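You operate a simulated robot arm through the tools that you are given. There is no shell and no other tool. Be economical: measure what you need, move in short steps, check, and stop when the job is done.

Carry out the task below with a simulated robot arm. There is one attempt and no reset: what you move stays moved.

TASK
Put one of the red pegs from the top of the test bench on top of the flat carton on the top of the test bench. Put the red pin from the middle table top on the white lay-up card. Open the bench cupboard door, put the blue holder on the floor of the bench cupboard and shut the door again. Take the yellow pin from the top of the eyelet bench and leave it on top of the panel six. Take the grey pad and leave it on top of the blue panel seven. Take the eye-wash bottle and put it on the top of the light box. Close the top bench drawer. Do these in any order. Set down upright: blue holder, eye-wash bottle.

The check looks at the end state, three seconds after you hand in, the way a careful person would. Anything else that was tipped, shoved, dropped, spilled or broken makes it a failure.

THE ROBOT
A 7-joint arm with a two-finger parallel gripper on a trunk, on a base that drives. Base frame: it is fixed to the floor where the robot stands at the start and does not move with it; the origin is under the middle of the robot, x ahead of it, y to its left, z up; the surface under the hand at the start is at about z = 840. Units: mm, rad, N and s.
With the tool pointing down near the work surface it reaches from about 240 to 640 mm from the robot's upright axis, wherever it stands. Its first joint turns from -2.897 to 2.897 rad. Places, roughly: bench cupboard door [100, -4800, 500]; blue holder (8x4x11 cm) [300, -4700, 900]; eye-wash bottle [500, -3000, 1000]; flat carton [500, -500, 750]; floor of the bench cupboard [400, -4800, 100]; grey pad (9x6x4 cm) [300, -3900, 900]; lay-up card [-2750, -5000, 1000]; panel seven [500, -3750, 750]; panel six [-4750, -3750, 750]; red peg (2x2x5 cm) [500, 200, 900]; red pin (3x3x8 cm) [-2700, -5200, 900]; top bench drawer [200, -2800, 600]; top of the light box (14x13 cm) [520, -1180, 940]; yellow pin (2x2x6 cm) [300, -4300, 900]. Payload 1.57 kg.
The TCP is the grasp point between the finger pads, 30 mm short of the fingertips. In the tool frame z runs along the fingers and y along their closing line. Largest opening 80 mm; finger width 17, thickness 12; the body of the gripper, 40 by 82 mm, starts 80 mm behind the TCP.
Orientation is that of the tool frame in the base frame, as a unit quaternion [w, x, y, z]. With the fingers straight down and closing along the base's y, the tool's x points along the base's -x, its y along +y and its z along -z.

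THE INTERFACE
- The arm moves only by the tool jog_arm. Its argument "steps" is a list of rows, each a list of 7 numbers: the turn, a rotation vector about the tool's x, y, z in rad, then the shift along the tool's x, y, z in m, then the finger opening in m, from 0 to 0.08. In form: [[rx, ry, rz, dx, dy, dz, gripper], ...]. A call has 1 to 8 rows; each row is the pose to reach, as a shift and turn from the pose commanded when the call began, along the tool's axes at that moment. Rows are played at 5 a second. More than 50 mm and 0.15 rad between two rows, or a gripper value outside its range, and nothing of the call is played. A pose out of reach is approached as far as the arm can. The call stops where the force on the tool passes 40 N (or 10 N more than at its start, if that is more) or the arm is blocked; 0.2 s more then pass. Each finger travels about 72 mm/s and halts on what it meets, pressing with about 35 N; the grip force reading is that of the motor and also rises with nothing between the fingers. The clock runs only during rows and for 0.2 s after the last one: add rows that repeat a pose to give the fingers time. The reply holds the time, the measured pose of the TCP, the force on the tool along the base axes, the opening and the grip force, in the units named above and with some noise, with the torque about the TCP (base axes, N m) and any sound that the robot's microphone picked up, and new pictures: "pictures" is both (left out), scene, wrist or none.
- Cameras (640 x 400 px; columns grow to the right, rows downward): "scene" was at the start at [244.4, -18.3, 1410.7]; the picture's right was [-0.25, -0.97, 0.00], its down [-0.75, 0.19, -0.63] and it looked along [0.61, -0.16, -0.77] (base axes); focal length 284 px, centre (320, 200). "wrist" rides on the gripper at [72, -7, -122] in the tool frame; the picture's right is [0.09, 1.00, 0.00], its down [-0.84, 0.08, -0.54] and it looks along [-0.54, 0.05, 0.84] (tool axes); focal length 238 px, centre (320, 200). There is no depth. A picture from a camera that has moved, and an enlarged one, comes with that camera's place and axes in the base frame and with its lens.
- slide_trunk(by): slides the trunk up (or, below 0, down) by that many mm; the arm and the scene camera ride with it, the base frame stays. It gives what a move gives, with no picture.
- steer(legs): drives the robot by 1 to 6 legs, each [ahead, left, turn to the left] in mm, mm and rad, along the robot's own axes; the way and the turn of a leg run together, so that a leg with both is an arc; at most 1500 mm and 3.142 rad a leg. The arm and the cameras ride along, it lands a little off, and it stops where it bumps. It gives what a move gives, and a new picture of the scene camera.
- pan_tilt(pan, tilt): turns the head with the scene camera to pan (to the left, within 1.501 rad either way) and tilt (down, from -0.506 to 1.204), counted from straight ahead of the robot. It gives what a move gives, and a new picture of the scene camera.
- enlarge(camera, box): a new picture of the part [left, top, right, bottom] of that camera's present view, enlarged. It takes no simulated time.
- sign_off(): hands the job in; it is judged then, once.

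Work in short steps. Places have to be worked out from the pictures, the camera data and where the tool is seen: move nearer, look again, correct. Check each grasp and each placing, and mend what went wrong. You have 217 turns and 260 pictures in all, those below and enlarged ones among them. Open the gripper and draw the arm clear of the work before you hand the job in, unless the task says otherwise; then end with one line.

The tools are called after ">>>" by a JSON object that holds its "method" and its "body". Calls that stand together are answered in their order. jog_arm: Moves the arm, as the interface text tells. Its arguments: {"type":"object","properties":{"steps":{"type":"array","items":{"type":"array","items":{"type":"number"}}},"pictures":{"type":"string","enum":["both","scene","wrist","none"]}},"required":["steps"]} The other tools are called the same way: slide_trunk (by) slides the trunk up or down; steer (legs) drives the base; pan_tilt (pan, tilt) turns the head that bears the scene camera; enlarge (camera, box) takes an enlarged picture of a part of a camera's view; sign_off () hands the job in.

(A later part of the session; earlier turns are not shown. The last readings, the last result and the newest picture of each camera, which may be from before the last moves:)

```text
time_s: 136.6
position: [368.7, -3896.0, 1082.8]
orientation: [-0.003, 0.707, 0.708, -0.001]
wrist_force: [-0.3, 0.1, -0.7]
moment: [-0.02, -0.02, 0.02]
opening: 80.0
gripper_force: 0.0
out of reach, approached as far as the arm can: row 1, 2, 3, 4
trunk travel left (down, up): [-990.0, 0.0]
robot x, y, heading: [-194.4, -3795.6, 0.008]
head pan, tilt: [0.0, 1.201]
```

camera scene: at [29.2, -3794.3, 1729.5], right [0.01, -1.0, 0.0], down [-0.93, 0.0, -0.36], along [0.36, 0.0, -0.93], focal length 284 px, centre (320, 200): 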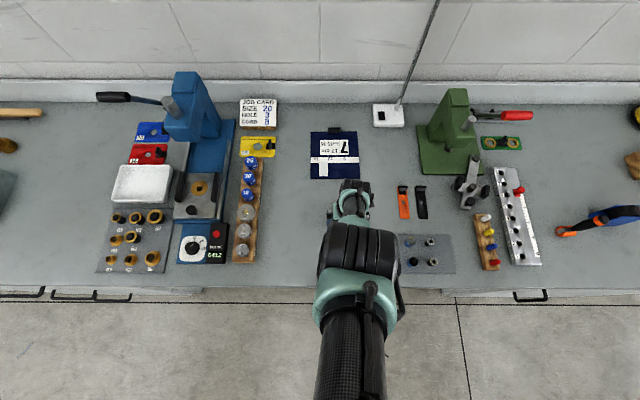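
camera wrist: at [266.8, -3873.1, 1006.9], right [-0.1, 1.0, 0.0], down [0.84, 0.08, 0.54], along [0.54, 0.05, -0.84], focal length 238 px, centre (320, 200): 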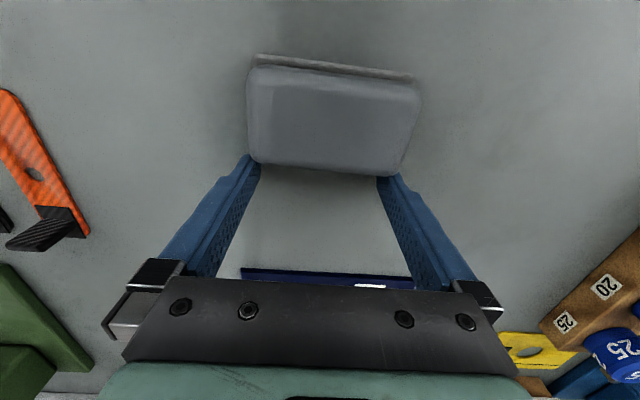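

Stuck without moving. I test a small pure downward move.

>>> {"method": "jog_arm", "body": {"steps": [[0, 0, 0, 0, 0, 0.03, 0.08], [0, 0, 0, 0, 0, 0.06, 0.08]], "pictures": "scene"}}

```text
time_s: 137.2
position: [348.4, -3894.0, 1049.7]
orientation: [-0.002, 0.706, 0.708, -0.001]
wrist_force: [-0.1, 0.1, -0.9]
moment: [-0.01, 0.0, 0.0]
opening: 80.0
gripper_force: 0.1
out of reach, approached as far as the arm can: row 1, 2
trunk travel left (down, up): [-990.0, 0.0]
robot x, y, heading: [-196.6, -3796.1, 0.004]
head pan, tilt: [0.0, 1.201]
camera scene: at [27.9, -3794.1, 1729.7], right [0.01, -1.0, 0.0], down [-0.93, -0.01, -0.36], along [0.36, 0.0, -0.93], focal length 284 px, centre (320, 200)
```

scene: 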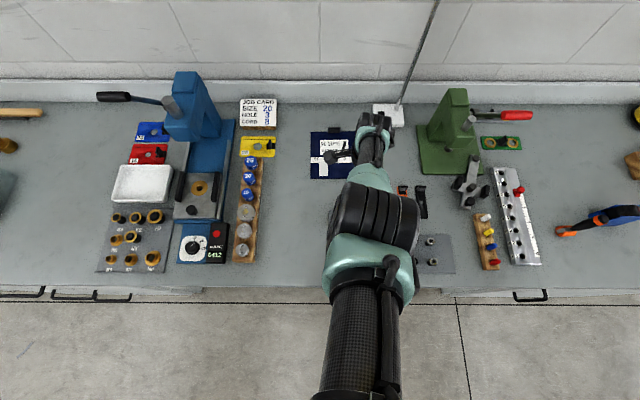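

That fits a projection onto a reach boundary: the command is still inside the unreachable zone. I keep moving the command outward and down along the boundary normal.

>>> {"method": "jog_arm", "body": {"steps": [[0, 0, 0, 0, 0.04, 0.026, 0.08], [0, 0, 0, 0, 0.08, 0.052, 0.08], [0, 0, 0, 0, 0.12, 0.078, 0.08], [0, 0, 0, 0, 0.16, 0.104, 0.08]], "pictures": "none"}}

```text
time_s: 138.2
position: [347.4, -3894.2, 1049.2]
orientation: [-0.002, 0.706, 0.708, -0.001]
wrist_force: [-0.3, 0.1, -0.7]
moment: [0.0, 0.01, -0.05]
opening: 79.9
gripper_force: 0.0
out of reach, approached as far as the arm can: row 1, 2, 3, 4
trunk travel left (down, up): [-990.0, 0.0]
robot x, y, heading: [-195.5, -3793.8, 0.004]
head pan, tilt: [0.0, 1.201]
```

No movement again, so a joint seems locked at its limit. I tilt the tool forward slightly to free it.

>>> {"method": "jog_arm", "body": {"steps": [[-0.15, 0, 0, 0, 0, 0, 0.08], [-0.3, 0, 0, 0, 0, 0, 0.08], [-0.45, 0, 0, 0, 0, 0, 0.08]], "pictures": "none"}}

```text
time_s: 139.0
position: [389.0, -3912.1, 1009.6]
orientation: [0.156, 0.688, 0.691, 0.159]
wrist_force: [0.3, 0.6, 0.4]
moment: [-0.03, 0.02, 0.02]
opening: 80.0
gripper_force: 0.0
out of reach, approached as far as the arm can: row 1, 2, 3
trunk travel left (down, up): [-990.0, 0.0]
robot x, y, heading: [-198.9, -3794.1, -0.001]
head pan, tilt: [0.0, 1.201]
```

Tilting lets the hand move outward/down. I tilt a bit more to reach the command fully.

>>> {"method": "jog_arm", "body": {"steps": [[-0.15, 0, 0, 0, 0, 0, 0.08], [-0.3, 0, 0, 0, 0, 0, 0.08]], "pictures": "none"}}

```text
time_s: 139.6
position: [395.7, -3915.0, 1000.0]
orientation: [0.251, 0.66, 0.661, 0.254]
wrist_force: [-0.7, -0.5, -0.3]
moment: [0.01, -0.02, -0.03]
opening: 80.1
gripper_force: 0.1
out of reach, approached as far as the arm can: row 1, 2
trunk travel left (down, up): [-990.0, 0.0]
robot x, y, heading: [-196.5, -3794.8, 0.006]
head pan, tilt: [0.0, 1.201]
```

By bookkeeping, the commanded pose is now about (725, −32) ahead and 200 mm lower than measured. I move the command back and up to match the measured pose.

>>> {"method": "jog_arm", "body": {"steps": [[0, 0, 0, 0, 0.0067, -0.0438, 0.08], [0, 0, 0, 0, 0.0134, -0.0877, 0.08], [0, 0, 0, 0, 0.02, -0.1315, 0.08], [0, 0, 0, 0, 0.0268, -0.1753, 0.08], [0, 0, 0, 0, 0.0335, -0.2192, 0.08], [0, 0, 0, 0, 0.0402, -0.263, 0.08]], "pictures": "none"}}

```text
time_s: 141.0
position: [402.6, -4001.6, 1040.4]
orientation: [0.256, 0.657, 0.66, 0.259]
wrist_force: [-0.2, -0.1, -0.2]
moment: [-0.04, -0.01, -0.02]
opening: 80.0
gripper_force: 0.0
out of reach, approached as far as the arm can: row 1, 2, 3, 4, 5, 6
trunk travel left (down, up): [-990.0, 0.0]
robot x, y, heading: [-196.3, -3795.8, 0.001]
head pan, tilt: [0.0, 1.201]
```

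Still not synced. I'll go toward a configuration known to work — tool horizontal, high up — moving the command up and tilting forward.

>>> {"method": "jog_arm", "body": {"steps": [[-0.117, 0, 0, 0, 0.029, -0.031, 0.08], [-0.234, 0, 0, 0, 0.059, -0.063, 0.08], [-0.351, 0, 0, 0, 0.088, -0.094, 0.08], [-0.468, 0, 0, 0, 0.117, -0.126, 0.08], [-0.585, 0, 0, 0, 0.146, -0.157, 0.08], [-0.702, 0, 0, 0, 0.176, -0.189, 0.08], [-0.82, 0, 0, 0, 0.205, -0.22, 0.08]], "pictures": "scene"}}

```text
time_s: 142.6
position: [492.7, -4067.6, 1265.8]
orientation: [0.499, 0.5, 0.501, 0.5]
wrist_force: [-0.5, -0.7, -0.4]
moment: [-0.02, 0.01, 0.0]
opening: 79.9
gripper_force: 0.0
out of reach, approached as far as the arm can: row 1, 2, 3, 4, 5, 6, 7
trunk travel left (down, up): [-990.0, 0.0]
robot x, y, heading: [-196.9, -3792.9, 0.007]
head pan, tilt: [0.0, 1.201]
camera scene: at [28.0, -3794.3, 1729.7], right [0.01, -1.0, 0.0], down [-0.93, 0.0, -0.36], along [0.36, 0.0, -0.93], focal length 284 px, centre (320, 200)
```

scene: 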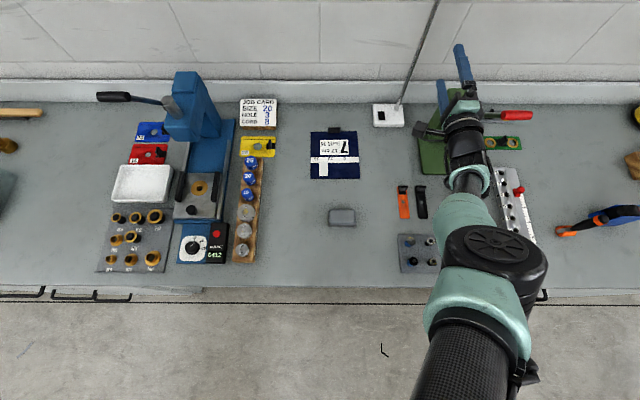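

Orientation is now exact, and the hand is over-extended to the right. I bring it back toward the middle and nearer, watching where it becomes reachable.

>>> {"method": "jog_arm", "body": {"steps": [[0, 0, 0, 0.036, 0, -0.029, 0.08], [0, 0, 0, 0.071, 0, -0.057, 0.08], [0, 0, 0, 0.107, 0, -0.086, 0.08], [0, 0, 0, 0.143, 0, -0.114, 0.08], [0, 0, 0, 0.179, 0, -0.143, 0.08], [0, 0, 0, 0.214, 0, -0.171, 0.08], [0, 0, 0, 0.25, 0, -0.2, 0.08]], "pictures": "none"}}

```text
time_s: 144.2
position: [389.6, -3824.3, 1096.4]
orientation: [0.499, 0.499, 0.502, 0.5]
wrist_force: [0.1, -0.3, -0.2]
moment: [0.03, -0.02, -0.01]
opening: 80.1
gripper_force: 0.1
out of reach, approached as far as the arm can: row 1, 2, 3, 4, 5, 6, 7
trunk travel left (down, up): [-990.0, 0.0]
robot x, y, heading: [-201.1, -3796.4, 0.007]
head pan, tilt: [0.0, 1.201]
```

I test the response with a small pure upward move here.

>>> {"method": "jog_arm", "body": {"steps": [[0, 0, 0, 0, 0.04, 0, 0.08], [0, 0, 0, 0, 0.08, 0, 0.08], [0, 0, 0, 0, 0.12, 0, 0.08]], "pictures": "none"}}

>>> {"method": "jog_arm", "body": {"steps": [[0, 0, 0, 0, 0, -0.04, 0.08], [0, 0, 0, 0, 0, -0.08, 0.08]], "pictures": "none"}}

```text
time_s: 145.0
position: [449.9, -3836.2, 1136.1]
orientation: [0.497, 0.501, 0.502, 0.5]
wrist_force: [0.5, 0.3, 0.5]
moment: [-0.04, 0.04, -0.02]
opening: 79.8
gripper_force: 0.3
out of reach, approached as far as the arm can: row 1, 2, 3
trunk travel left (down, up): [-990.0, 0.0]
robot x, y, heading: [-198.8, -3798.2, 0.004]
head pan, tilt: [0.0, 1.201]
```

```text
time_s: 145.6
position: [389.1, -3841.7, 1097.6]
orientation: [0.498, 0.5, 0.502, 0.501]
wrist_force: [-0.1, -0.9, 0.4]
moment: [0.0, 0.0, 0.0]
opening: 80.2
gripper_force: 0.0
out of reach, approached as far as the arm can: row 1, 2
trunk travel left (down, up): [-990.0, 0.0]
robot x, y, heading: [-197.8, -3795.5, 0.001]
head pan, tilt: [0.0, 1.201]
```

Responses are exact projections onto a curve, i.e. the command lies off it. My bookkeeping says it is up and inward, so I move the command down/outward in limited steps and watch for it to become reachable.

>>> {"method": "jog_arm", "body": {"steps": [[0, 0, 0, 0, -0.0415, 0.0275, 0.08], [0, 0, 0, 0, -0.083, 0.055, 0.08], [0, 0, 0, 0, -0.1245, 0.0825, 0.08], [0, 0, 0, 0, -0.166, 0.11, 0.08]], "pictures": "none"}}

>>> {"method": "jog_arm", "body": {"steps": [[0, 0, 0, 0, -0.0415, 0.0275, 0.08], [0, 0, 0, 0, -0.083, 0.055, 0.08], [0, 0, 0, 0, -0.1245, 0.0825, 0.08]], "pictures": "none"}}

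```text
time_s: 146.6
position: [401.0, -3834.6, 1101.4]
orientation: [0.497, 0.501, 0.502, 0.5]
wrist_force: [0.1, -0.1, 1.0]
moment: [0.04, 0.01, 0.03]
opening: 80.2
gripper_force: 0.2
out of reach, approached as far as the arm can: row 1, 2, 3, 4
trunk travel left (down, up): [-990.0, 0.0]
robot x, y, heading: [-199.3, -3796.7, 0.004]
head pan, tilt: [0.0, 1.201]
```

```text
time_s: 147.4
position: [399.8, -3832.6, 1101.8]
orientation: [0.498, 0.501, 0.501, 0.5]
wrist_force: [1.0, 0.2, 0.3]
moment: [-0.04, -0.02, -0.02]
opening: 80.0
gripper_force: 0.0
out of reach, approached as far as the arm can: row 1, 2, 3
trunk travel left (down, up): [-990.0, 0.0]
robot x, y, heading: [-200.1, -3794.5, 0.009]
head pan, tilt: [0.0, 1.201]
```

Not there yet (350 of about 445 mm). I continue a few more rows.

>>> {"method": "jog_arm", "body": {"steps": [[0, 0, 0, 0, -0.0415, 0.0275, 0.08], [0, 0, 0, 0, -0.083, 0.055, 0.08], [0, 0, 0, 0, -0.1245, 0.0825, 0.08]], "pictures": "none"}}

>>> {"method": "jog_arm", "body": {"steps": [[0, 0, 0, 0, -0.0415, 0.0275, 0.08], [0, 0, 0, 0, -0.083, 0.055, 0.08]], "pictures": "none"}}

```text
time_s: 148.2
position: [401.1, -3834.3, 1102.4]
orientation: [0.498, 0.501, 0.501, 0.5]
wrist_force: [-0.8, -0.6, -0.5]
moment: [-0.01, 0.02, 0.01]
opening: 79.9
gripper_force: 0.2
out of reach, approached as far as the arm can: row 1, 2, 3
trunk travel left (down, up): [-990.0, 0.0]
robot x, y, heading: [-196.2, -3797.4, 0.007]
head pan, tilt: [0.0, 1.201]
```

```text
time_s: 148.8
position: [401.6, -3834.5, 1101.0]
orientation: [0.497, 0.501, 0.502, 0.5]
wrist_force: [0.3, 0.0, 0.1]
moment: [-0.04, 0.0, 0.02]
opening: 80.0
gripper_force: 0.1
out of reach, approached as far as the arm can: row 1, 2
trunk travel left (down, up): [-990.0, 0.0]
robot x, y, heading: [-193.8, -3798.1, 0.004]
head pan, tilt: [0.0, 1.201]
```

No effect, so I try the opposite normal direction (up and inward).

>>> {"method": "jog_arm", "body": {"steps": [[0, 0, 0, 0, 0.0415, -0.0275, 0.08], [0, 0, 0, 0, 0.083, -0.055, 0.08], [0, 0, 0, 0, 0.1245, -0.0825, 0.08], [0, 0, 0, 0, 0.166, -0.11, 0.08]], "pictures": "none"}}

>>> {"method": "pan_tilt", "body": {"pan": -1.2, "tilt": 1.2}}

```text
time_s: 149.8
position: [392.5, -3853.0, 1099.5]
orientation: [0.497, 0.5, 0.502, 0.5]
wrist_force: [-0.6, -0.4, 0.1]
moment: [0.0, 0.03, -0.02]
opening: 80.0
gripper_force: 0.1
out of reach, approached as far as the arm can: row 1, 2, 3, 4
trunk travel left (down, up): [-990.0, 0.0]
robot x, y, heading: [-198.2, -3797.7, 0.008]
head pan, tilt: [0.0, 1.201]
```

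```text
time_s: 151.2
position: [393.3, -3852.9, 1099.9]
orientation: [0.497, 0.501, 0.501, 0.501]
wrist_force: [-0.3, -0.4, 0.1]
moment: [0.01, 0.0, -0.02]
opening: 79.9
gripper_force: 0.0
trunk travel left (down, up): [-990.0, 0.0]
robot x, y, heading: [-194.6, -3796.5, 0.006]
head pan, tilt: [-1.201, 1.201]
camera scene: at [-7.3, -3846.6, 1729.7], right [-0.93, -0.37, 0.0], down [-0.34, 0.87, -0.36], along [0.13, -0.34, -0.93], focal length 284 px, centre (320, 200)
```

scene: 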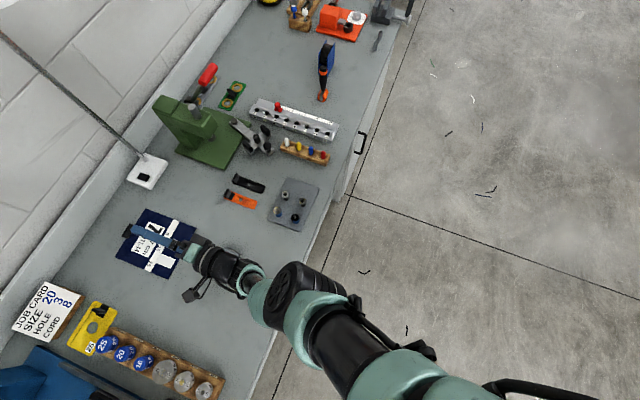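

The arm hangs steeply with the tool forward, so the wrist is likely at its upper limit and the reachable side is up/inward. I continue commanding that way.

>>> {"method": "jog_arm", "body": {"steps": [[0, 0, 0, 0, 0.0415, -0.0275, 0.08], [0, 0, 0, 0, 0.083, -0.055, 0.08], [0, 0, 0, 0, 0.1245, -0.0825, 0.08], [0, 0, 0, 0, 0.166, -0.11, 0.08], [0, 0, 0, 0, 0.2075, -0.1375, 0.08], [0, 0, 0, 0, 0.249, -0.165, 0.08]], "pictures": "none"}}

>>> {"method": "jog_arm", "body": {"steps": [[0, 0, 0, 0, 0.0415, -0.0275, 0.08], [0, 0, 0, 0, 0.083, -0.055, 0.08], [0, 0, 0, 0, 0.1245, -0.0825, 0.08]], "pictures": "none"}}

```text
time_s: 152.6
position: [381.5, -3868.1, 1094.5]
orientation: [0.498, 0.5, 0.501, 0.501]
wrist_force: [0.3, 0.4, -0.3]
moment: [0.01, -0.02, -0.01]
opening: 80.0
gripper_force: 0.2
out of reach, approached as far as the arm can: row 1, 2, 3, 4, 5, 6
trunk travel left (down, up): [-990.0, 0.0]
robot x, y, heading: [-200.4, -3798.3, 0.007]
head pan, tilt: [-1.201, 1.201]
```

```text
time_s: 153.4
position: [376.7, -3883.9, 1096.8]
orientation: [0.497, 0.501, 0.501, 0.501]
wrist_force: [0.2, 0.4, -0.3]
moment: [0.0, -0.01, 0.04]
opening: 80.1
gripper_force: 0.0
out of reach, approached as far as the arm can: row 1, 2, 3
trunk travel left (down, up): [-990.0, 0.0]
robot x, y, heading: [-198.0, -3798.7, 0.004]
head pan, tilt: [-1.201, 1.201]
```

The command is still off. The reliable way to re-sync is a light bump (it resets the command to the measured pose), so I'll back off, close the fingers, and go to the closed cupboard front, which I must visit anyway.

>>> {"method": "jog_arm", "body": {"steps": [[0, 0, 0, 0, 0, 0, 0.0], [0, 0, 0, 0, 0, 0, 0.0]], "pictures": "none"}}

>>> {"method": "steer", "body": {"legs": [[-550, 0, 0], [0, -780, 0]]}}

>>> {"method": "pan_tilt", "body": {"pan": 0.0, "tilt": 0.8}}

```text
time_s: 154.0
position: [376.7, -3884.1, 1095.4]
orientation: [0.498, 0.501, 0.501, 0.501]
wrist_force: [1.1, -0.2, 0.3]
moment: [0.02, 0.02, -0.01]
opening: 0.0
gripper_force: 2.6
trunk travel left (down, up): [-990.0, 0.0]
robot x, y, heading: [-201.0, -3794.1, 0.004]
head pan, tilt: [-1.201, 1.201]
```

```text
time_s: 160.9
position: [-162.6, -4671.2, 1095.7]
orientation: [0.497, 0.501, 0.501, 0.5]
wrist_force: [1.1, -0.1, 0.9]
moment: [0.01, -0.01, 0.0]
opening: 0.0
gripper_force: 21.1
trunk travel left (down, up): [-990.0, 0.0]
robot x, y, heading: [-737.8, -4585.7, 0.001]
head pan, tilt: [-1.201, 1.201]
camera scene: at [-548.0, -4633.4, 1729.7], right [-0.93, -0.37, 0.0], down [-0.34, 0.87, -0.36], along [0.13, -0.34, -0.93], focal length 284 px, centre (320, 200)
```

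scene: 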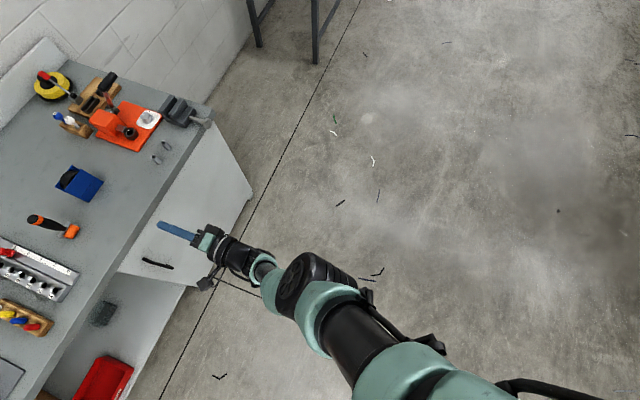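

```text
time_s: 162.3
position: [-162.9, -4671.5, 1095.9]
orientation: [0.498, 0.501, 0.501, 0.5]
wrist_force: [1.1, -0.2, 0.4]
moment: [-0.02, 0.01, 0.0]
opening: 0.0
gripper_force: 21.1
trunk travel left (down, up): [-990.0, 0.0]
robot x, y, heading: [-736.2, -4581.8, 0.003]
head pan, tilt: [0.0, 0.799]
camera scene: at [-487.8, -4581.5, 1757.4], right [0.0, -1.0, 0.0], down [-0.72, 0.0, -0.7], along [0.7, 0.0, -0.72], focal length 284 px, centre (320, 200)
```

scene: 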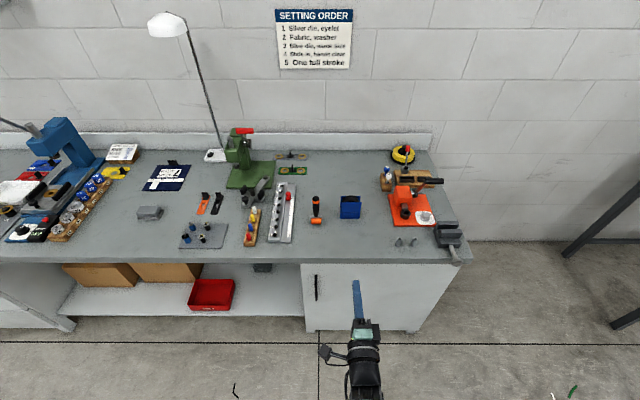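

Now I see the cupboard (handle on its left edge), holder, pin rack, pad and panel. I lower the trunk and approach the closed door face to make the light bump.

>>> {"method": "slide_trunk", "body": {"by": -400}}

>>> {"method": "steer", "body": {"legs": [[205, 0, 0]]}}

>>> {"method": "steer", "body": {"legs": [[20, 0, 0]]}}

>>> {"method": "steer", "body": {"legs": [[20, 0, 0]]}}

```text
time_s: 166.2
position: [-162.6, -4671.4, 696.3]
orientation: [0.498, 0.5, 0.501, 0.5]
wrist_force: [-0.1, 0.5, 0.0]
moment: [-0.01, -0.01, -0.01]
opening: 0.0
gripper_force: 21.7
trunk travel left (down, up): [-590.0, 400.0]
robot x, y, heading: [-738.5, -4581.2, 0.008]
head pan, tilt: [0.0, 0.799]
```

```text
time_s: 167.8
position: [42.1, -4671.1, 695.4]
orientation: [0.498, 0.501, 0.502, 0.499]
wrist_force: [0.3, 0.1, -0.1]
moment: [0.0, -0.01, 0.01]
opening: 0.1
gripper_force: 20.7
trunk travel left (down, up): [-590.0, 400.0]
robot x, y, heading: [-535.5, -4585.4, 0.004]
head pan, tilt: [0.0, 0.799]
camera scene: at [-282.9, -4580.8, 1357.2], right [0.0, -1.0, 0.0], down [-0.72, 0.0, -0.7], along [0.7, 0.0, -0.72], focal length 284 px, centre (320, 200)
```

scene: 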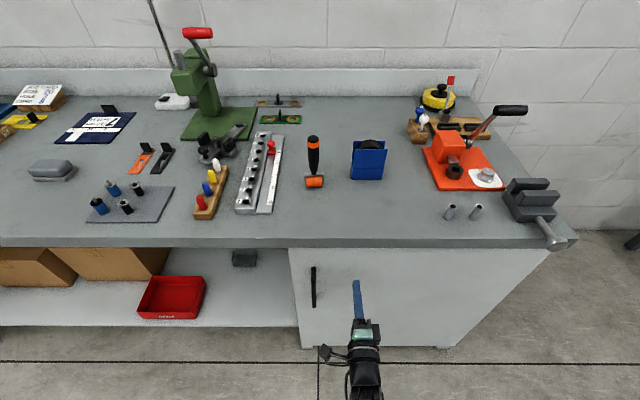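

```text
time_s: 168.6
position: [60.3, -4669.8, 695.7]
orientation: [0.497, 0.502, 0.502, 0.5]
wrist_force: [0.4, 0.4, -0.1]
moment: [-0.03, -0.04, -0.01]
opening: 0.0
gripper_force: 21.6
trunk travel left (down, up): [-590.0, 400.0]
robot x, y, heading: [-516.3, -4584.1, 0.006]
head pan, tilt: [0.0, 0.799]
camera scene: at [-263.0, -4580.7, 1357.2], right [0.0, -1.0, 0.0], down [-0.72, 0.0, -0.7], along [0.7, 0.0, -0.72], focal length 284 px, centre (320, 200)
```

scene: 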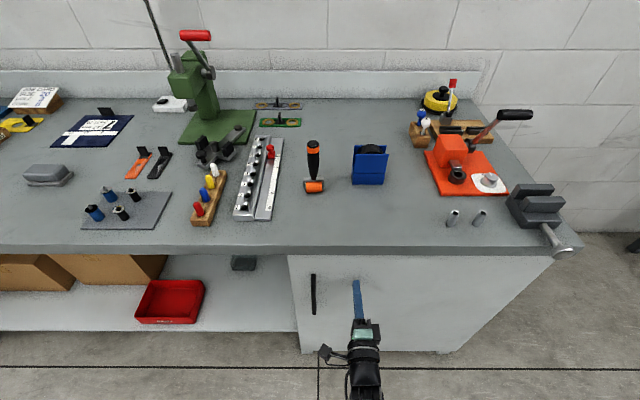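

```text
time_s: 169.5
position: [70.8, -4670.4, 696.2]
orientation: [0.502, 0.498, 0.496, 0.504]
wrist_force: [-5.8, 0.5, 5.4]
moment: [-0.03, -0.13, 0.0]
opening: 0.0
gripper_force: 21.2
trunk travel left (down, up): [-590.0, 400.0]
robot x, y, heading: [-498.7, -4581.8, 0.007]
head pan, tilt: [0.0, 0.799]
stopped in leg 1: the force on the tool passed its limit at 73 N (the readings are from after the stop); the commanded pose is now the measured one
camera scene: at [-249.9, -4580.5, 1357.6], right [0.0, -1.0, 0.0], down [-0.72, 0.0, -0.7], along [0.7, 0.0, -0.72], focal length 284 px, centre (320, 200)
```

scene: 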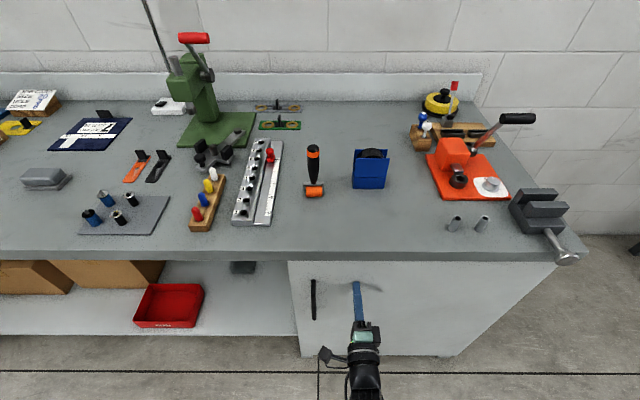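

Bumped at 73 N: command re-synced, door face at x≈100. I back off and test a move upward.

>>> {"method": "steer", "body": {"legs": [[-180, 0, 0]]}}

>>> {"method": "jog_arm", "body": {"steps": [[0, 0, 0, 0, 0.03, 0, 0.0], [0, 0, 0, 0, 0.06, 0, 0.0]], "pictures": "none"}}

```text
time_s: 171.0
position: [-110.5, -4670.9, 694.9]
orientation: [0.5, 0.498, 0.499, 0.504]
wrist_force: [-0.5, 0.1, 0.1]
moment: [0.03, -0.01, -0.02]
opening: 0.0
gripper_force: 21.3
trunk travel left (down, up): [-590.0, 400.0]
robot x, y, heading: [-682.5, -4583.5, 0.01]
head pan, tilt: [0.0, 0.799]
camera scene: at [-431.4, -4580.8, 1357.6], right [0.01, -1.0, 0.0], down [-0.72, -0.01, -0.7], along [0.7, 0.01, -0.72], focal length 284 px, centre (320, 200)
```

scene: 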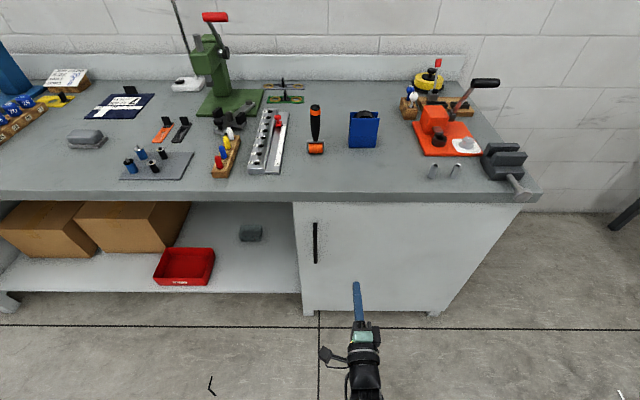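

```text
time_s: 171.6
position: [-84.8, -4679.2, 713.0]
orientation: [0.5, 0.497, 0.498, 0.505]
wrist_force: [0.6, 0.3, 0.5]
moment: [-0.02, -0.01, -0.03]
opening: 0.0
gripper_force: 21.5
out of reach, approached as far as the arm can: row 1, 2
trunk travel left (down, up): [-590.0, 400.0]
robot x, y, heading: [-679.3, -4584.1, 0.005]
head pan, tilt: [0.0, 0.799]
```

Upward is blocked after sync too; so the allowed side should be downward. I command 100 mm down.

>>> {"method": "jog_arm", "body": {"steps": [[0, 0, 0, 0, -0.04, 0, 0.0], [0, 0, 0, 0, -0.08, 0, 0.0], [0, 0, 0, 0, -0.11, 0, 0.0]], "pictures": "none"}}

```text
time_s: 172.4
position: [-118.0, -4678.8, 694.8]
orientation: [0.5, 0.497, 0.498, 0.505]
wrist_force: [-0.8, 0.1, 0.1]
moment: [-0.03, -0.03, -0.02]
opening: 0.5
gripper_force: 22.2
out of reach, approached as far as the arm can: row 1, 2, 3
trunk travel left (down, up): [-590.0, 400.0]
robot x, y, heading: [-679.9, -4580.5, 0.006]
head pan, tilt: [0.0, 0.799]
```

Fitting the recorded points shows they all lie on a sphere of ≈667 mm about a shoulder at z≈1300+trunk: the arm is fully stretched (elbow singular), because I raised the trunk too far. I pull the command strongly inward toward the shoulder to re-bend the elbow, in free space.

>>> {"method": "jog_arm", "body": {"steps": [[0, 0, 0, 0, 0.041, -0.0285, 0.0], [0, 0, 0, 0, 0.082, -0.057, 0.0], [0, 0, 0, 0, 0.123, -0.0855, 0.0], [0, 0, 0, 0, 0.164, -0.114, 0.0], [0, 0, 0, 0, 0.205, -0.1425, 0.0], [0, 0, 0, 0, 0.246, -0.171, 0.0], [0, 0, 0, 0, 0.287, -0.1995, 0.0], [0, 0, 0, 0, 0.287, -0.1995, 0.0]], "pictures": "none"}}

```text
time_s: 174.2
position: [-202.7, -4781.2, 685.8]
orientation: [0.499, 0.497, 0.498, 0.506]
wrist_force: [-0.2, -1.3, 0.1]
moment: [-0.01, -0.01, 0.01]
opening: 0.0
gripper_force: 21.5
out of reach, approached as far as the arm can: row 1, 2, 3, 4, 5, 6, 7, 8
trunk travel left (down, up): [-590.0, 400.0]
robot x, y, heading: [-681.3, -4583.7, 0.004]
head pan, tilt: [0.0, 0.799]
```

It is creeping. I hold the command to give the solver more iterations.

>>> {"method": "jog_arm", "body": {"steps": [[0, 0, 0, 0, 0, 0, 0.0], [0, 0, 0, 0, 0.0, 0, 0.0], [0, 0, 0, 0.03, 0.03, 0, 0.0], [0, 0, 0, 0.06, 0.06, 0, 0.0], [0, 0, 0, 0.09, 0.09, 0, 0.0], [0, 0, 0, 0.12, 0.12, 0, 0.0], [0, 0, 0, 0.12, 0.12, 0, 0.0]], "pictures": "scene"}}

```text
time_s: 175.8
position: [-152.0, -4676.6, 676.0]
orientation: [0.5, 0.497, 0.498, 0.504]
wrist_force: [-0.5, 0.0, 0.0]
moment: [0.03, -0.01, 0.01]
opening: 0.0
gripper_force: 21.2
out of reach, approached as far as the arm can: row 3, 4, 5, 6, 7
trunk travel left (down, up): [-590.0, 400.0]
robot x, y, heading: [-678.9, -4584.6, 0.007]
head pan, tilt: [0.0, 0.799]
camera scene: at [-430.8, -4581.1, 1357.4], right [0.01, -1.0, 0.0], down [-0.72, 0.0, -0.7], along [0.7, 0.01, -0.72], focal length 284 px, centre (320, 200)
```

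scene: 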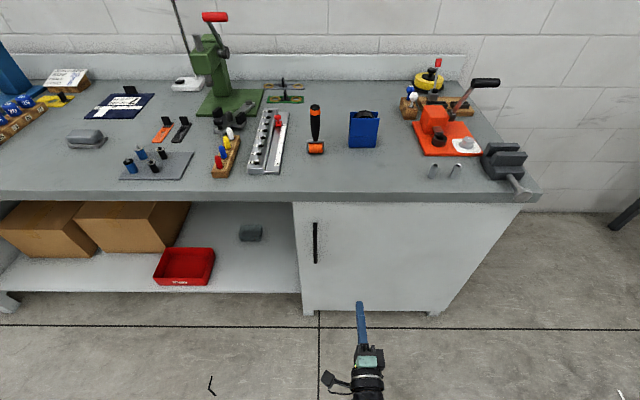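

Zero-shift rows are "reachable", so the command does follow the measured pose; it's the elbow singularity. I pull exactly along the line to the shoulder, with repeated rows.

>>> {"method": "jog_arm", "body": {"steps": [[0, 0, 0, 0.007, 0.043, -0.024, 0.0], [0, 0, 0, 0.014, 0.086, -0.048, 0.0], [0, 0, 0, 0.021, 0.129, -0.072, 0.0], [0, 0, 0, 0.028, 0.172, -0.096, 0.0], [0, 0, 0, 0.035, 0.215, -0.12, 0.0], [0, 0, 0, 0.042, 0.258, -0.144, 0.0], [0, 0, 0, 0.049, 0.301, -0.168, 0.0], [0, 0, 0, 0.056, 0.344, -0.192, 0.0]], "pictures": "none"}}

```text
time_s: 177.6
position: [-177.3, -4682.9, 666.2]
orientation: [0.5, 0.497, 0.499, 0.504]
wrist_force: [-1.0, 1.0, -0.3]
moment: [-0.01, -0.03, 0.01]
opening: 0.0
gripper_force: 21.2
out of reach, approached as far as the arm can: row 1, 2, 3, 4, 5, 6, 7, 8
trunk travel left (down, up): [-590.0, 400.0]
robot x, y, heading: [-681.2, -4579.3, 0.01]
head pan, tilt: [0.0, 0.799]
```

All recorded poses lie on a sphere (R≈668) about the shoulder: the elbow passed its straight point and sits at its limit on the wrong side. I probe small outward steps to see how much outward play exists.

>>> {"method": "jog_arm", "body": {"steps": [[0, 0, 0, -0.0006, -0.0035, 0.0018, 0.0], [0, 0, 0, -0.0013, -0.007, 0.0036, 0.0], [0, 0, 0, -0.0019, -0.0106, 0.0054, 0.0], [0, 0, 0, -0.0026, -0.0141, 0.0072, 0.0], [0, 0, 0, -0.0032, -0.0176, 0.009, 0.0], [0, 0, 0, -0.0038, -0.0211, 0.0108, 0.0], [0, 0, 0, -0.0048, -0.0264, 0.0135, 0.0], [0, 0, 0, -0.0064, -0.0352, 0.018, 0.0]], "pictures": "none"}}

```text
time_s: 179.4
position: [-177.3, -4684.0, 666.2]
orientation: [0.499, 0.498, 0.499, 0.504]
wrist_force: [0.0, 0.0, 0.9]
moment: [0.0, 0.02, -0.01]
opening: 0.0
gripper_force: 21.3
out of reach, approached as far as the arm can: row 2, 3, 4, 5, 6, 7, 8
trunk travel left (down, up): [-590.0, 400.0]
robot x, y, heading: [-679.4, -4582.3, 0.008]
head pan, tilt: [0.0, 0.799]
```

Both directions are blocked to within ~4 mm, so it's exactly at the straight point. I try a dither: pull outward a varying amount then inward within one call, hoping the solver lands on the correct elbow side.

>>> {"method": "jog_arm", "body": {"steps": [[0, 0, 0, -0.0064, -0.0352, 0.018, 0.0], [0, 0, 0, -0.0128, -0.0704, 0.036, 0.0], [0, 0, 0, -0.005, -0.0264, 0.0135, 0.0], [0, 0, 0, 0.0016, 0.0088, -0.0045, 0.0], [0, 0, 0, 0.008, 0.044, -0.0225, 0.0], [0, 0, 0, 0.0144, 0.0792, -0.0405, 0.0], [0, 0, 0, 0.0208, 0.1144, -0.0585, 0.0], [0, 0, 0, 0.0208, 0.1144, -0.0585, 0.0]], "pictures": "none"}}

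```text
time_s: 181.2
position: [-185.5, -4685.6, 664.8]
orientation: [0.5, 0.497, 0.498, 0.505]
wrist_force: [-0.1, -0.1, -0.9]
moment: [0.0, 0.02, 0.02]
opening: 0.0
gripper_force: 21.4
out of reach, approached as far as the arm can: row 1, 2, 3, 4, 5, 6, 7, 8
trunk travel left (down, up): [-590.0, 400.0]
robot x, y, heading: [-683.9, -4580.9, 0.012]
head pan, tilt: [0.0, 0.799]
```

A better idea: pitching the tool with position held makes the elbow joint participate (earlier pitch-ups pushed it into its limit). I pitch the tool downward, which should bend the elbow the right way.

>>> {"method": "jog_arm", "body": {"steps": [[0.14, 0, 0, 0, 0, 0, 0.0], [0.28, 0, 0, 0, 0, 0, 0.0], [0.42, 0, 0, 0, 0, 0, 0.0], [0.56, 0, 0, 0, 0, 0, 0.0], [0.7, 0, 0, 0, 0, 0, 0.0]], "pictures": "none"}}

```text
time_s: 182.4
position: [-125.9, -4710.6, 579.4]
orientation: [0.297, 0.639, 0.642, 0.302]
wrist_force: [0.6, -0.4, 0.5]
moment: [0.01, 0.03, -0.03]
opening: 0.1
gripper_force: 21.2
out of reach, approached as far as the arm can: row 1, 2, 3, 4, 5
trunk travel left (down, up): [-590.0, 400.0]
robot x, y, heading: [-678.7, -4584.2, 0.008]
head pan, tilt: [0.0, 0.799]
```

Still on the sphere. I now combine: pitch up while moving the TCP about the wrist, with a small inward pull, so both effects bend the elbow.

>>> {"method": "jog_arm", "body": {"steps": [[-0.12, 0, 0, 0.0029, 0.0286, -0.0158, 0.0], [-0.24, 0, 0, 0.0057, 0.0568, -0.0347, 0.0], [-0.36, 0, 0, 0.0086, 0.0843, -0.0564, 0.0], [-0.48, 0, 0, 0.0114, 0.1106, -0.081, 0.0], [-0.6, 0, 0, 0.014, 0.1356, -0.1084, 0.0], [-0.72, 0, 0, 0.017, 0.1589, -0.138, 0.0]], "pictures": "none"}}

```text
time_s: 183.8
position: [-94.7, -4711.1, 718.8]
orientation: [0.505, 0.492, 0.493, 0.51]
wrist_force: [0.6, 0.3, 0.5]
moment: [0.04, 0.03, 0.02]
opening: 0.2
gripper_force: 20.9
out of reach, approached as far as the arm can: row 1, 2, 3, 4, 5, 6
trunk travel left (down, up): [-590.0, 400.0]
robot x, y, heading: [-681.4, -4584.0, 0.008]
head pan, tilt: [0.0, 0.799]
```

Elbow is still locked. I try the opposite combination: pitch down while pulling outward, then inward in the same call.

>>> {"method": "jog_arm", "body": {"steps": [[0.12, 0, 0, -0.002, -0.033, 0.005, 0.0], [0.24, 0, 0, -0.004, -0.066, 0.0065, 0.0], [0.36, 0, 0, -0.006, -0.098, 0.005, 0.0], [0.48, 0, 0, -0.008, -0.129, 0.001, 0.0], [0.6, 0, 0, -0.01, -0.159, -0.005, 0.0], [0.6, 0, 0, -0.002, -0.125, -0.03, 0.0], [0.6, 0, 0, 0.008, -0.087, -0.057, 0.0], [0.6, 0, 0, 0.016, -0.056, -0.08, 0.0]], "pictures": "none"}}

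```text
time_s: 185.6
position: [-120.6, -4714.1, 597.0]
orientation: [0.337, 0.62, 0.621, 0.341]
wrist_force: [-0.1, 0.1, 0.1]
moment: [0.01, 0.0, 0.04]
opening: 0.1
gripper_force: 20.7
out of reach, approached as far as the arm can: row 1, 2, 3, 4, 5, 6, 7, 8
trunk travel left (down, up): [-590.0, 400.0]
robot x, y, heading: [-683.1, -4586.2, 0.006]
head pan, tilt: [0.0, 0.799]
```

I take a look at the arm's shape itself to understand what is locked.

>>> {"method": "pan_tilt", "body": {"pan": -0.9, "tilt": 1.2}}

```text
time_s: 186.8
position: [-121.3, -4713.8, 596.1]
orientation: [0.337, 0.619, 0.622, 0.34]
wrist_force: [0.5, 0.5, 0.1]
moment: [-0.02, -0.01, 0.0]
opening: 0.1
gripper_force: 21.3
trunk travel left (down, up): [-590.0, 400.0]
robot x, y, heading: [-679.6, -4585.9, 0.007]
head pan, tilt: [-0.901, 1.201]
camera scene: at [-476.2, -4624.9, 1329.7], right [-0.78, -0.63, 0.0], down [-0.58, 0.73, -0.36], along [0.23, -0.28, -0.93], focal length 284 px, centre (320, 200)
```

scene: 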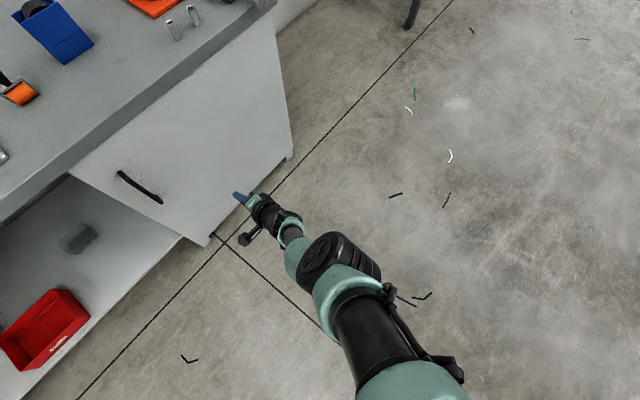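

The elbow may bend sideways (it was to the right at the start), in which case yaw, not pitch, drives it. I try yawing with an outward pull, then inward.

>>> {"method": "jog_arm", "body": {"steps": [[0, 0.118, -0.0756, 0.022, -0.0053, 0.0093, 0.0], [0, 0.235, -0.151, 0.044, -0.0122, 0.0162, 0.0], [0, 0.353, -0.227, 0.065, -0.0209, 0.0199, 0.0], [0, 0.47, -0.302, 0.085, -0.0315, 0.0211, 0.0], [0, 0.47, -0.302, 0.093, -0.0164, -0.018, 0.0], [0, 0.47, -0.302, 0.1016, -0.0005, -0.059, 0.0], [0, 0.47, -0.302, 0.109, 0.0135, -0.0953, 0.0], [0, 0.47, -0.302, 0.117, 0.028, -0.132, 0.0]], "pictures": "none"}}

```text
time_s: 188.6
position: [-153.0, -4623.6, 597.4]
orientation: [0.23, 0.424, 0.768, 0.421]
wrist_force: [0.4, 0.6, 0.7]
moment: [0.01, 0.01, 0.0]
opening: 0.0
gripper_force: 20.9
out of reach, approached as far as the arm can: row 1, 2, 3, 4, 5, 6, 7, 8
trunk travel left (down, up): [-590.0, 400.0]
robot x, y, heading: [-680.8, -4583.0, 0.009]
head pan, tilt: [-0.901, 1.201]
```

Not freed. I try the mirror: yaw the other way with an outward pull and then inward.

>>> {"method": "jog_arm", "body": {"steps": [[0, -0.118, 0.0756, -0.0301, -0.0064, 0.0076, 0.0], [0, -0.235, 0.151, -0.0604, -0.0149, 0.0122, 0.0], [0, -0.353, 0.227, -0.0888, -0.0243, 0.014, 0.0], [0, -0.47, 0.302, -0.1164, -0.0364, 0.0138, 0.0], [0, -0.47, 0.302, -0.0964, -0.017, -0.0188, 0.0], [0, -0.47, 0.302, -0.0749, 0.0036, -0.0526, 0.0], [0, -0.47, 0.302, -0.0568, 0.0215, -0.0827, 0.0], [0, -0.47, 0.302, -0.0378, 0.0402, -0.1129, 0.0]], "pictures": "none"}}

```text
time_s: 190.4
position: [-135.4, -4725.0, 590.7]
orientation: [0.337, 0.62, 0.622, 0.34]
wrist_force: [0.5, 0.3, 0.8]
moment: [0.03, 0.0, -0.01]
opening: 0.0
gripper_force: 21.3
out of reach, approached as far as the arm can: row 1, 2, 3, 4, 5, 6, 7, 8
trunk travel left (down, up): [-590.0, 400.0]
robot x, y, heading: [-679.2, -4584.3, 0.004]
head pan, tilt: [-0.901, 1.201]
```

The elbow stays locked, but a locked elbow still leaves full orientation control plus lateral motion, and the base and trunk give the other translations — so I'll work that way. Next: open the cupboard. I pitch the tool level and roll it so the fingers close horizontally on the vertical handle.

>>> {"method": "jog_arm", "body": {"steps": [[-0.14, 0, 0, 0, 0.02, 0, 0.08], [-0.28, 0, 0, 0, 0.04, 0, 0.08], [-0.42, 0, 0, 0, 0.07, 0, 0.08], [-0.566, 0, 0, 0, 0.1, 0, 0.08]], "pictures": "none"}}

>>> {"method": "jog_arm", "body": {"steps": [[0, 0, 0.147, 0, 0, 0, 0.08], [0, 0, 0.294, 0, 0, 0, 0.08], [0, 0, 0.441, 0, 0, 0, 0.08], [0, 0, 0.588, 0, 0, 0, 0.08], [0, 0, 0.735, 0, 0, 0, 0.08], [0, 0, 0.882, 0, 0, 0, 0.08], [0, 0, 1.029, 0, 0, 0, 0.08], [0, 0, 1.176, 0, 0, 0, 0.08]], "pictures": "none"}}

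>>> {"method": "jog_arm", "body": {"steps": [[0, 0, 0.147, 0, 0, 0, 0.08], [0, 0, 0.294, 0, 0, 0, 0.08], [0, 0, 0.395, 0, 0, 0, 0.08]], "pictures": "wrist"}}

```text
time_s: 191.4
position: [-88.8, -4724.4, 706.3]
orientation: [0.485, 0.512, 0.513, 0.489]
wrist_force: [-0.2, -0.1, -0.1]
moment: [-0.01, 0.02, 0.0]
opening: 80.2
gripper_force: 0.1
out of reach, approached as far as the arm can: row 1, 2, 3, 4
trunk travel left (down, up): [-590.0, 400.0]
robot x, y, heading: [-680.9, -4582.1, 0.006]
head pan, tilt: [-0.901, 1.201]
```

```text
time_s: 193.2
position: [-91.0, -4719.0, 720.1]
orientation: [0.134, 0.696, 0.139, 0.692]
wrist_force: [0.0, -0.3, -1.2]
moment: [0.01, 0.02, 0.04]
opening: 80.0
gripper_force: 0.1
out of reach, approached as far as the arm can: row 1, 2, 3, 4, 5, 6, 7, 8
trunk travel left (down, up): [-590.0, 400.0]
robot x, y, heading: [-680.1, -4582.3, 0.007]
head pan, tilt: [-0.901, 1.201]
```

```text
time_s: 194.0
position: [-90.0, -4721.4, 721.1]
orientation: [-0.004, 0.71, 0.0, 0.705]
wrist_force: [-0.2, 0.0, 0.5]
moment: [-0.04, -0.01, 0.01]
opening: 80.1
gripper_force: 0.1
trunk travel left (down, up): [-590.0, 400.0]
robot x, y, heading: [-682.3, -4586.7, 0.005]
head pan, tilt: [-0.901, 1.201]
camera wrist: at [-211.2, -4715.3, 794.4], right [0.01, -1.0, 0.09], down [-0.55, -0.07, -0.83], along [0.84, -0.04, -0.55], focal length 238 px, centre (320, 200)
```

wrist: 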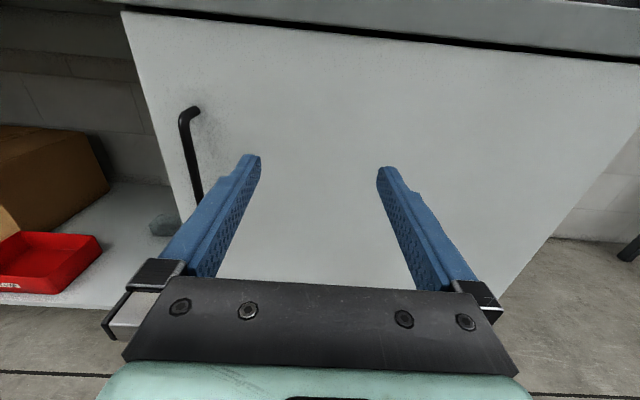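

The last rows were all reachable — perhaps unlocked. I test a pure upward 60 mm move.

>>> {"method": "jog_arm", "body": {"steps": [[0, 0, 0, 0.03, 0, 0, 0.08], [0, 0, 0, 0.06, 0, 0, 0.08], [0, 0, 0, 0.06, 0, -0.03, 0.08]], "pictures": "none"}}

```text
time_s: 194.8
position: [-117.5, -4723.3, 780.7]
orientation: [-0.003, 0.709, 0.0, 0.705]
wrist_force: [0.2, 0.1, 0.0]
moment: [0.0, 0.04, 0.02]
opening: 80.0
gripper_force: 0.1
trunk travel left (down, up): [-590.0, 400.0]
robot x, y, heading: [-682.4, -4584.8, 0.006]
head pan, tilt: [-0.901, 1.201]
```

Unlocked. I keep the arm well bent from now on. I tuck the arm in, lower the trunk 140 mm, and drive up in front of the handle (≈(70, −4565, 600–715)).

>>> {"method": "jog_arm", "body": {"steps": [[0, 0, 0, 0, -0.03, -0.03, 0.08], [0, 0, 0, 0, -0.06, -0.06, 0.08], [0, 0, 0, 0, -0.09, -0.09, 0.08], [0, 0, 0, 0, -0.12, -0.12, 0.08]], "pictures": "none"}}

>>> {"method": "slide_trunk", "body": {"by": -130}}

>>> {"method": "steer", "body": {"legs": [[200, 40, 0]]}}

>>> {"method": "jog_arm", "body": {"steps": [[0, 0, 0, 0, 0, 0, 0.08]], "pictures": "wrist"}}

```text
time_s: 195.8
position: [-218.5, -4618.7, 787.8]
orientation: [-0.003, 0.71, 0.0, 0.704]
wrist_force: [0.0, 0.1, 0.7]
moment: [0.0, -0.02, 0.05]
opening: 80.1
gripper_force: 0.0
out of reach, approached as far as the arm can: row 4
trunk travel left (down, up): [-590.0, 400.0]
robot x, y, heading: [-681.2, -4583.2, 0.008]
head pan, tilt: [-0.901, 1.201]
```

```text
time_s: 197.4
position: [-218.4, -4620.2, 658.6]
orientation: [-0.003, 0.709, 0.0, 0.705]
wrist_force: [-0.4, -0.4, 0.9]
moment: [0.0, -0.01, 0.01]
opening: 80.0
gripper_force: 0.1
trunk travel left (down, up): [-460.0, 530.0]
robot x, y, heading: [-682.0, -4586.1, 0.009]
head pan, tilt: [-0.901, 1.201]
```

```text
time_s: 199.0
position: [-15.9, -4577.1, 657.3]
orientation: [-0.003, 0.709, 0.001, 0.705]
wrist_force: [0.1, 0.2, 1.0]
moment: [0.02, 0.02, 0.01]
opening: 79.9
gripper_force: 0.1
trunk travel left (down, up): [-460.0, 530.0]
robot x, y, heading: [-480.2, -4541.4, 0.007]
head pan, tilt: [-0.901, 1.201]
camera scene: at [-273.9, -4582.6, 1199.6], right [-0.78, -0.63, 0.0], down [-0.58, 0.73, -0.36], along [0.23, -0.28, -0.93], focal length 284 px, centre (320, 200)
```

scene: 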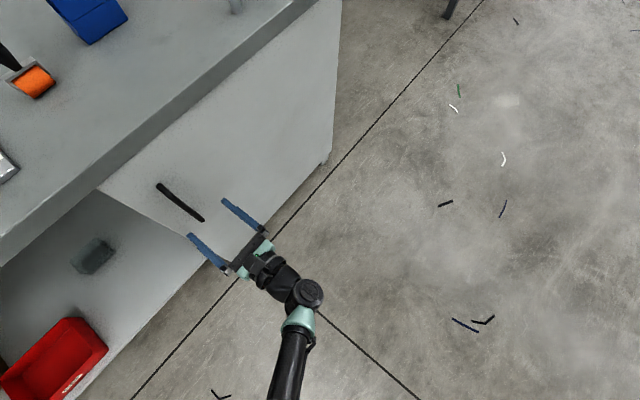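

```text
time_s: 199.4
position: [-16.2, -4576.5, 657.3]
orientation: [-0.003, 0.71, 0.0, 0.704]
wrist_force: [-0.1, 0.4, -0.3]
moment: [0.0, 0.02, 0.0]
opening: 79.8
gripper_force: 0.1
trunk travel left (down, up): [-460.0, 530.0]
robot x, y, heading: [-481.3, -4542.2, 0.003]
head pan, tilt: [-0.901, 1.201]
camera wrist: at [-138.5, -4571.0, 731.6], right [0.01, -1.0, 0.09], down [-0.55, -0.08, -0.83], along [0.84, -0.04, -0.55], focal length 238 px, centre (320, 200)
```

wrist: 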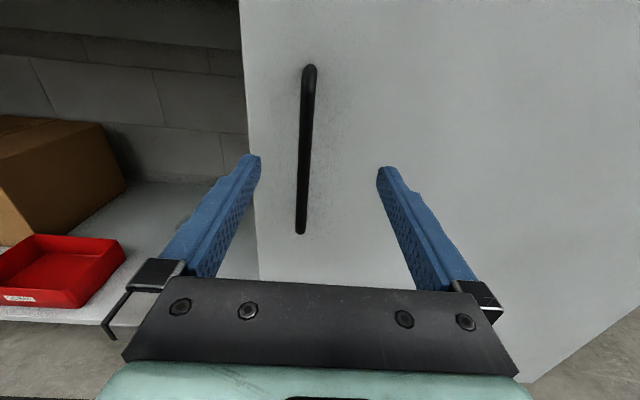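

Handle is at y≈−4562, z 551–715. I shift 14 mm left, reach forward so the fingers straddle it, and close.

>>> {"method": "jog_arm", "body": {"steps": [[0, 0, 0, 0, -0.014, 0.02, 0.08], [0, 0, 0, 0, -0.014, 0.05, 0.08], [0, 0, 0, 0, -0.014, 0.074, 0.08], [0, 0, 0, 0, -0.014, 0.074, 0.05], [0, 0, 0, 0, -0.014, 0.074, 0.02], [0, 0, 0, 0, -0.014, 0.074, 0.0], [0, 0, 0, 0, -0.014, 0.074, 0.0]], "pictures": "wrist"}}

```text
time_s: 201.0
position: [57.8, -4562.3, 658.1]
orientation: [-0.004, 0.71, 0.001, 0.705]
wrist_force: [-0.1, -1.6, 0.1]
moment: [-0.16, 0.09, 0.03]
opening: 11.8
gripper_force: 28.8
trunk travel left (down, up): [-460.0, 530.0]
robot x, y, heading: [-480.6, -4542.4, 0.006]
head pan, tilt: [-0.901, 1.201]
camera wrist: at [-64.7, -4557.5, 731.7], right [0.0, -1.0, 0.09], down [-0.55, -0.08, -0.83], along [0.84, -0.04, -0.55], focal length 238 px, centre (320, 200)
```

wrist: 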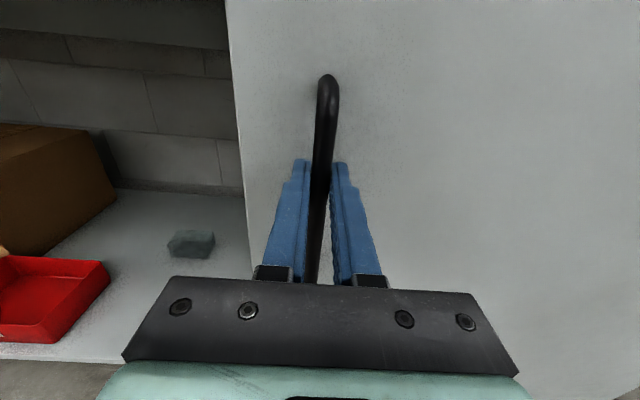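

Handle gripped (12 mm bar). I pull it open by driving back along the expected arc.

>>> {"method": "steer", "body": {"legs": [[-90, -7, 0.05], [-80, -20, 0.05]]}}

```text
time_s: 202.0
position: [2.0, -4569.1, 657.7]
orientation: [0.003, 0.711, 0.0, 0.703]
wrist_force: [0.2, -0.8, 2.1]
moment: [0.15, 0.11, -0.12]
opening: 11.6
gripper_force: 29.5
trunk travel left (down, up): [-460.0, 530.0]
robot x, y, heading: [-532.6, -4546.1, 0.035]
head pan, tilt: [-0.901, 1.201]
stopped in leg 1: the force on the tool passed its limit at 47 N (the readings are from after the stop); the commanded pose is now the measured one
camera scene: at [-325.0, -4582.4, 1199.7], right [-0.76, -0.65, 0.0], down [-0.6, 0.71, -0.36], along [0.23, -0.28, -0.93], focal length 284 px, centre (320, 200)
```

scene: 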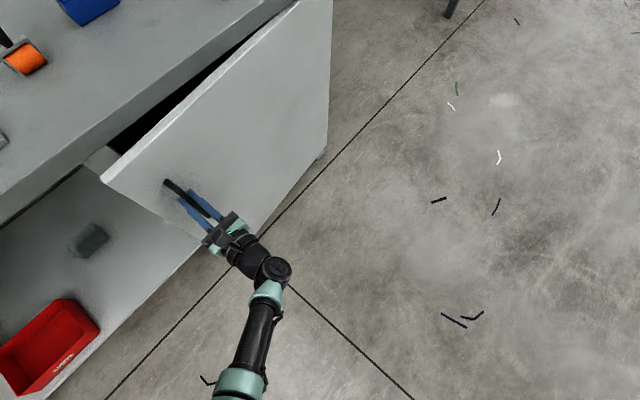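

The door is ajar about 56 mm. I continue pulling, turning left about the handle so the hand follows the door.

>>> {"method": "steer", "body": {"legs": [[-50, -50, 0.09]]}}

>>> {"method": "steer", "body": {"legs": [[-50, -50, 0.09]]}}

```text
time_s: 203.0
position: [-44.1, -4581.4, 659.1]
orientation: [-0.024, 0.711, 0.028, 0.702]
wrist_force: [8.5, -30.3, 5.1]
moment: [0.17, -0.18, -0.17]
opening: 11.7
gripper_force: 29.3
trunk travel left (down, up): [-460.0, 530.0]
robot x, y, heading: [-576.6, -4598.4, 0.129]
head pan, tilt: [-0.901, 1.201]
camera scene: at [-368.3, -4618.5, 1199.7], right [-0.7, -0.72, 0.0], down [-0.67, 0.65, -0.36], along [0.26, -0.25, -0.93], focal length 284 px, centre (320, 200)
```

scene: 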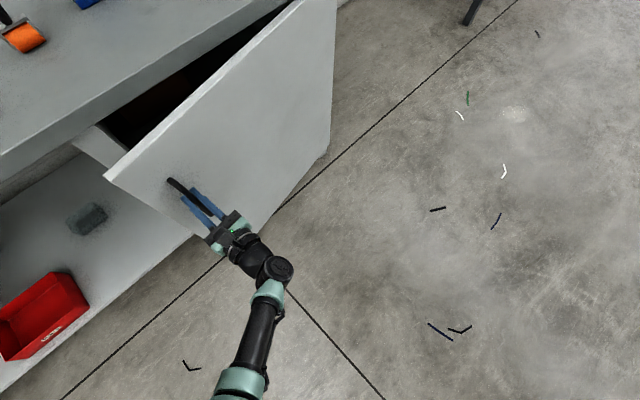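

```text
time_s: 204.0
position: [-88.0, -4596.0, 657.6]
orientation: [-0.051, 0.71, 0.058, 0.7]
wrist_force: [6.5, -21.7, 3.6]
moment: [0.31, -0.04, -0.12]
opening: 12.0
gripper_force: 29.8
trunk travel left (down, up): [-460.0, 530.0]
robot x, y, heading: [-615.5, -4658.6, 0.217]
head pan, tilt: [-0.901, 1.201]
camera scene: at [-407.1, -4657.6, 1199.7], right [-0.63, -0.78, 0.0], down [-0.72, 0.59, -0.36], along [0.28, -0.23, -0.93], focal length 284 px, centre (320, 200)
```

scene: 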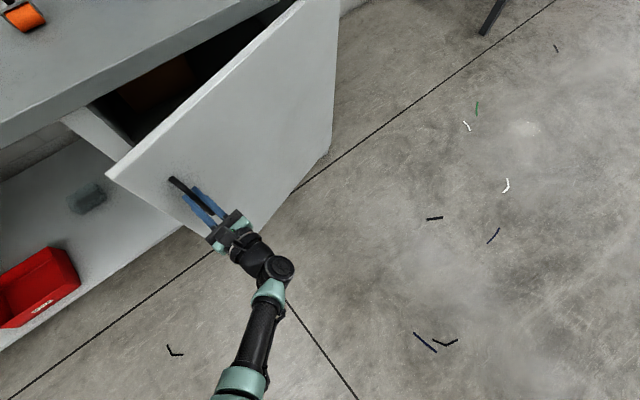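

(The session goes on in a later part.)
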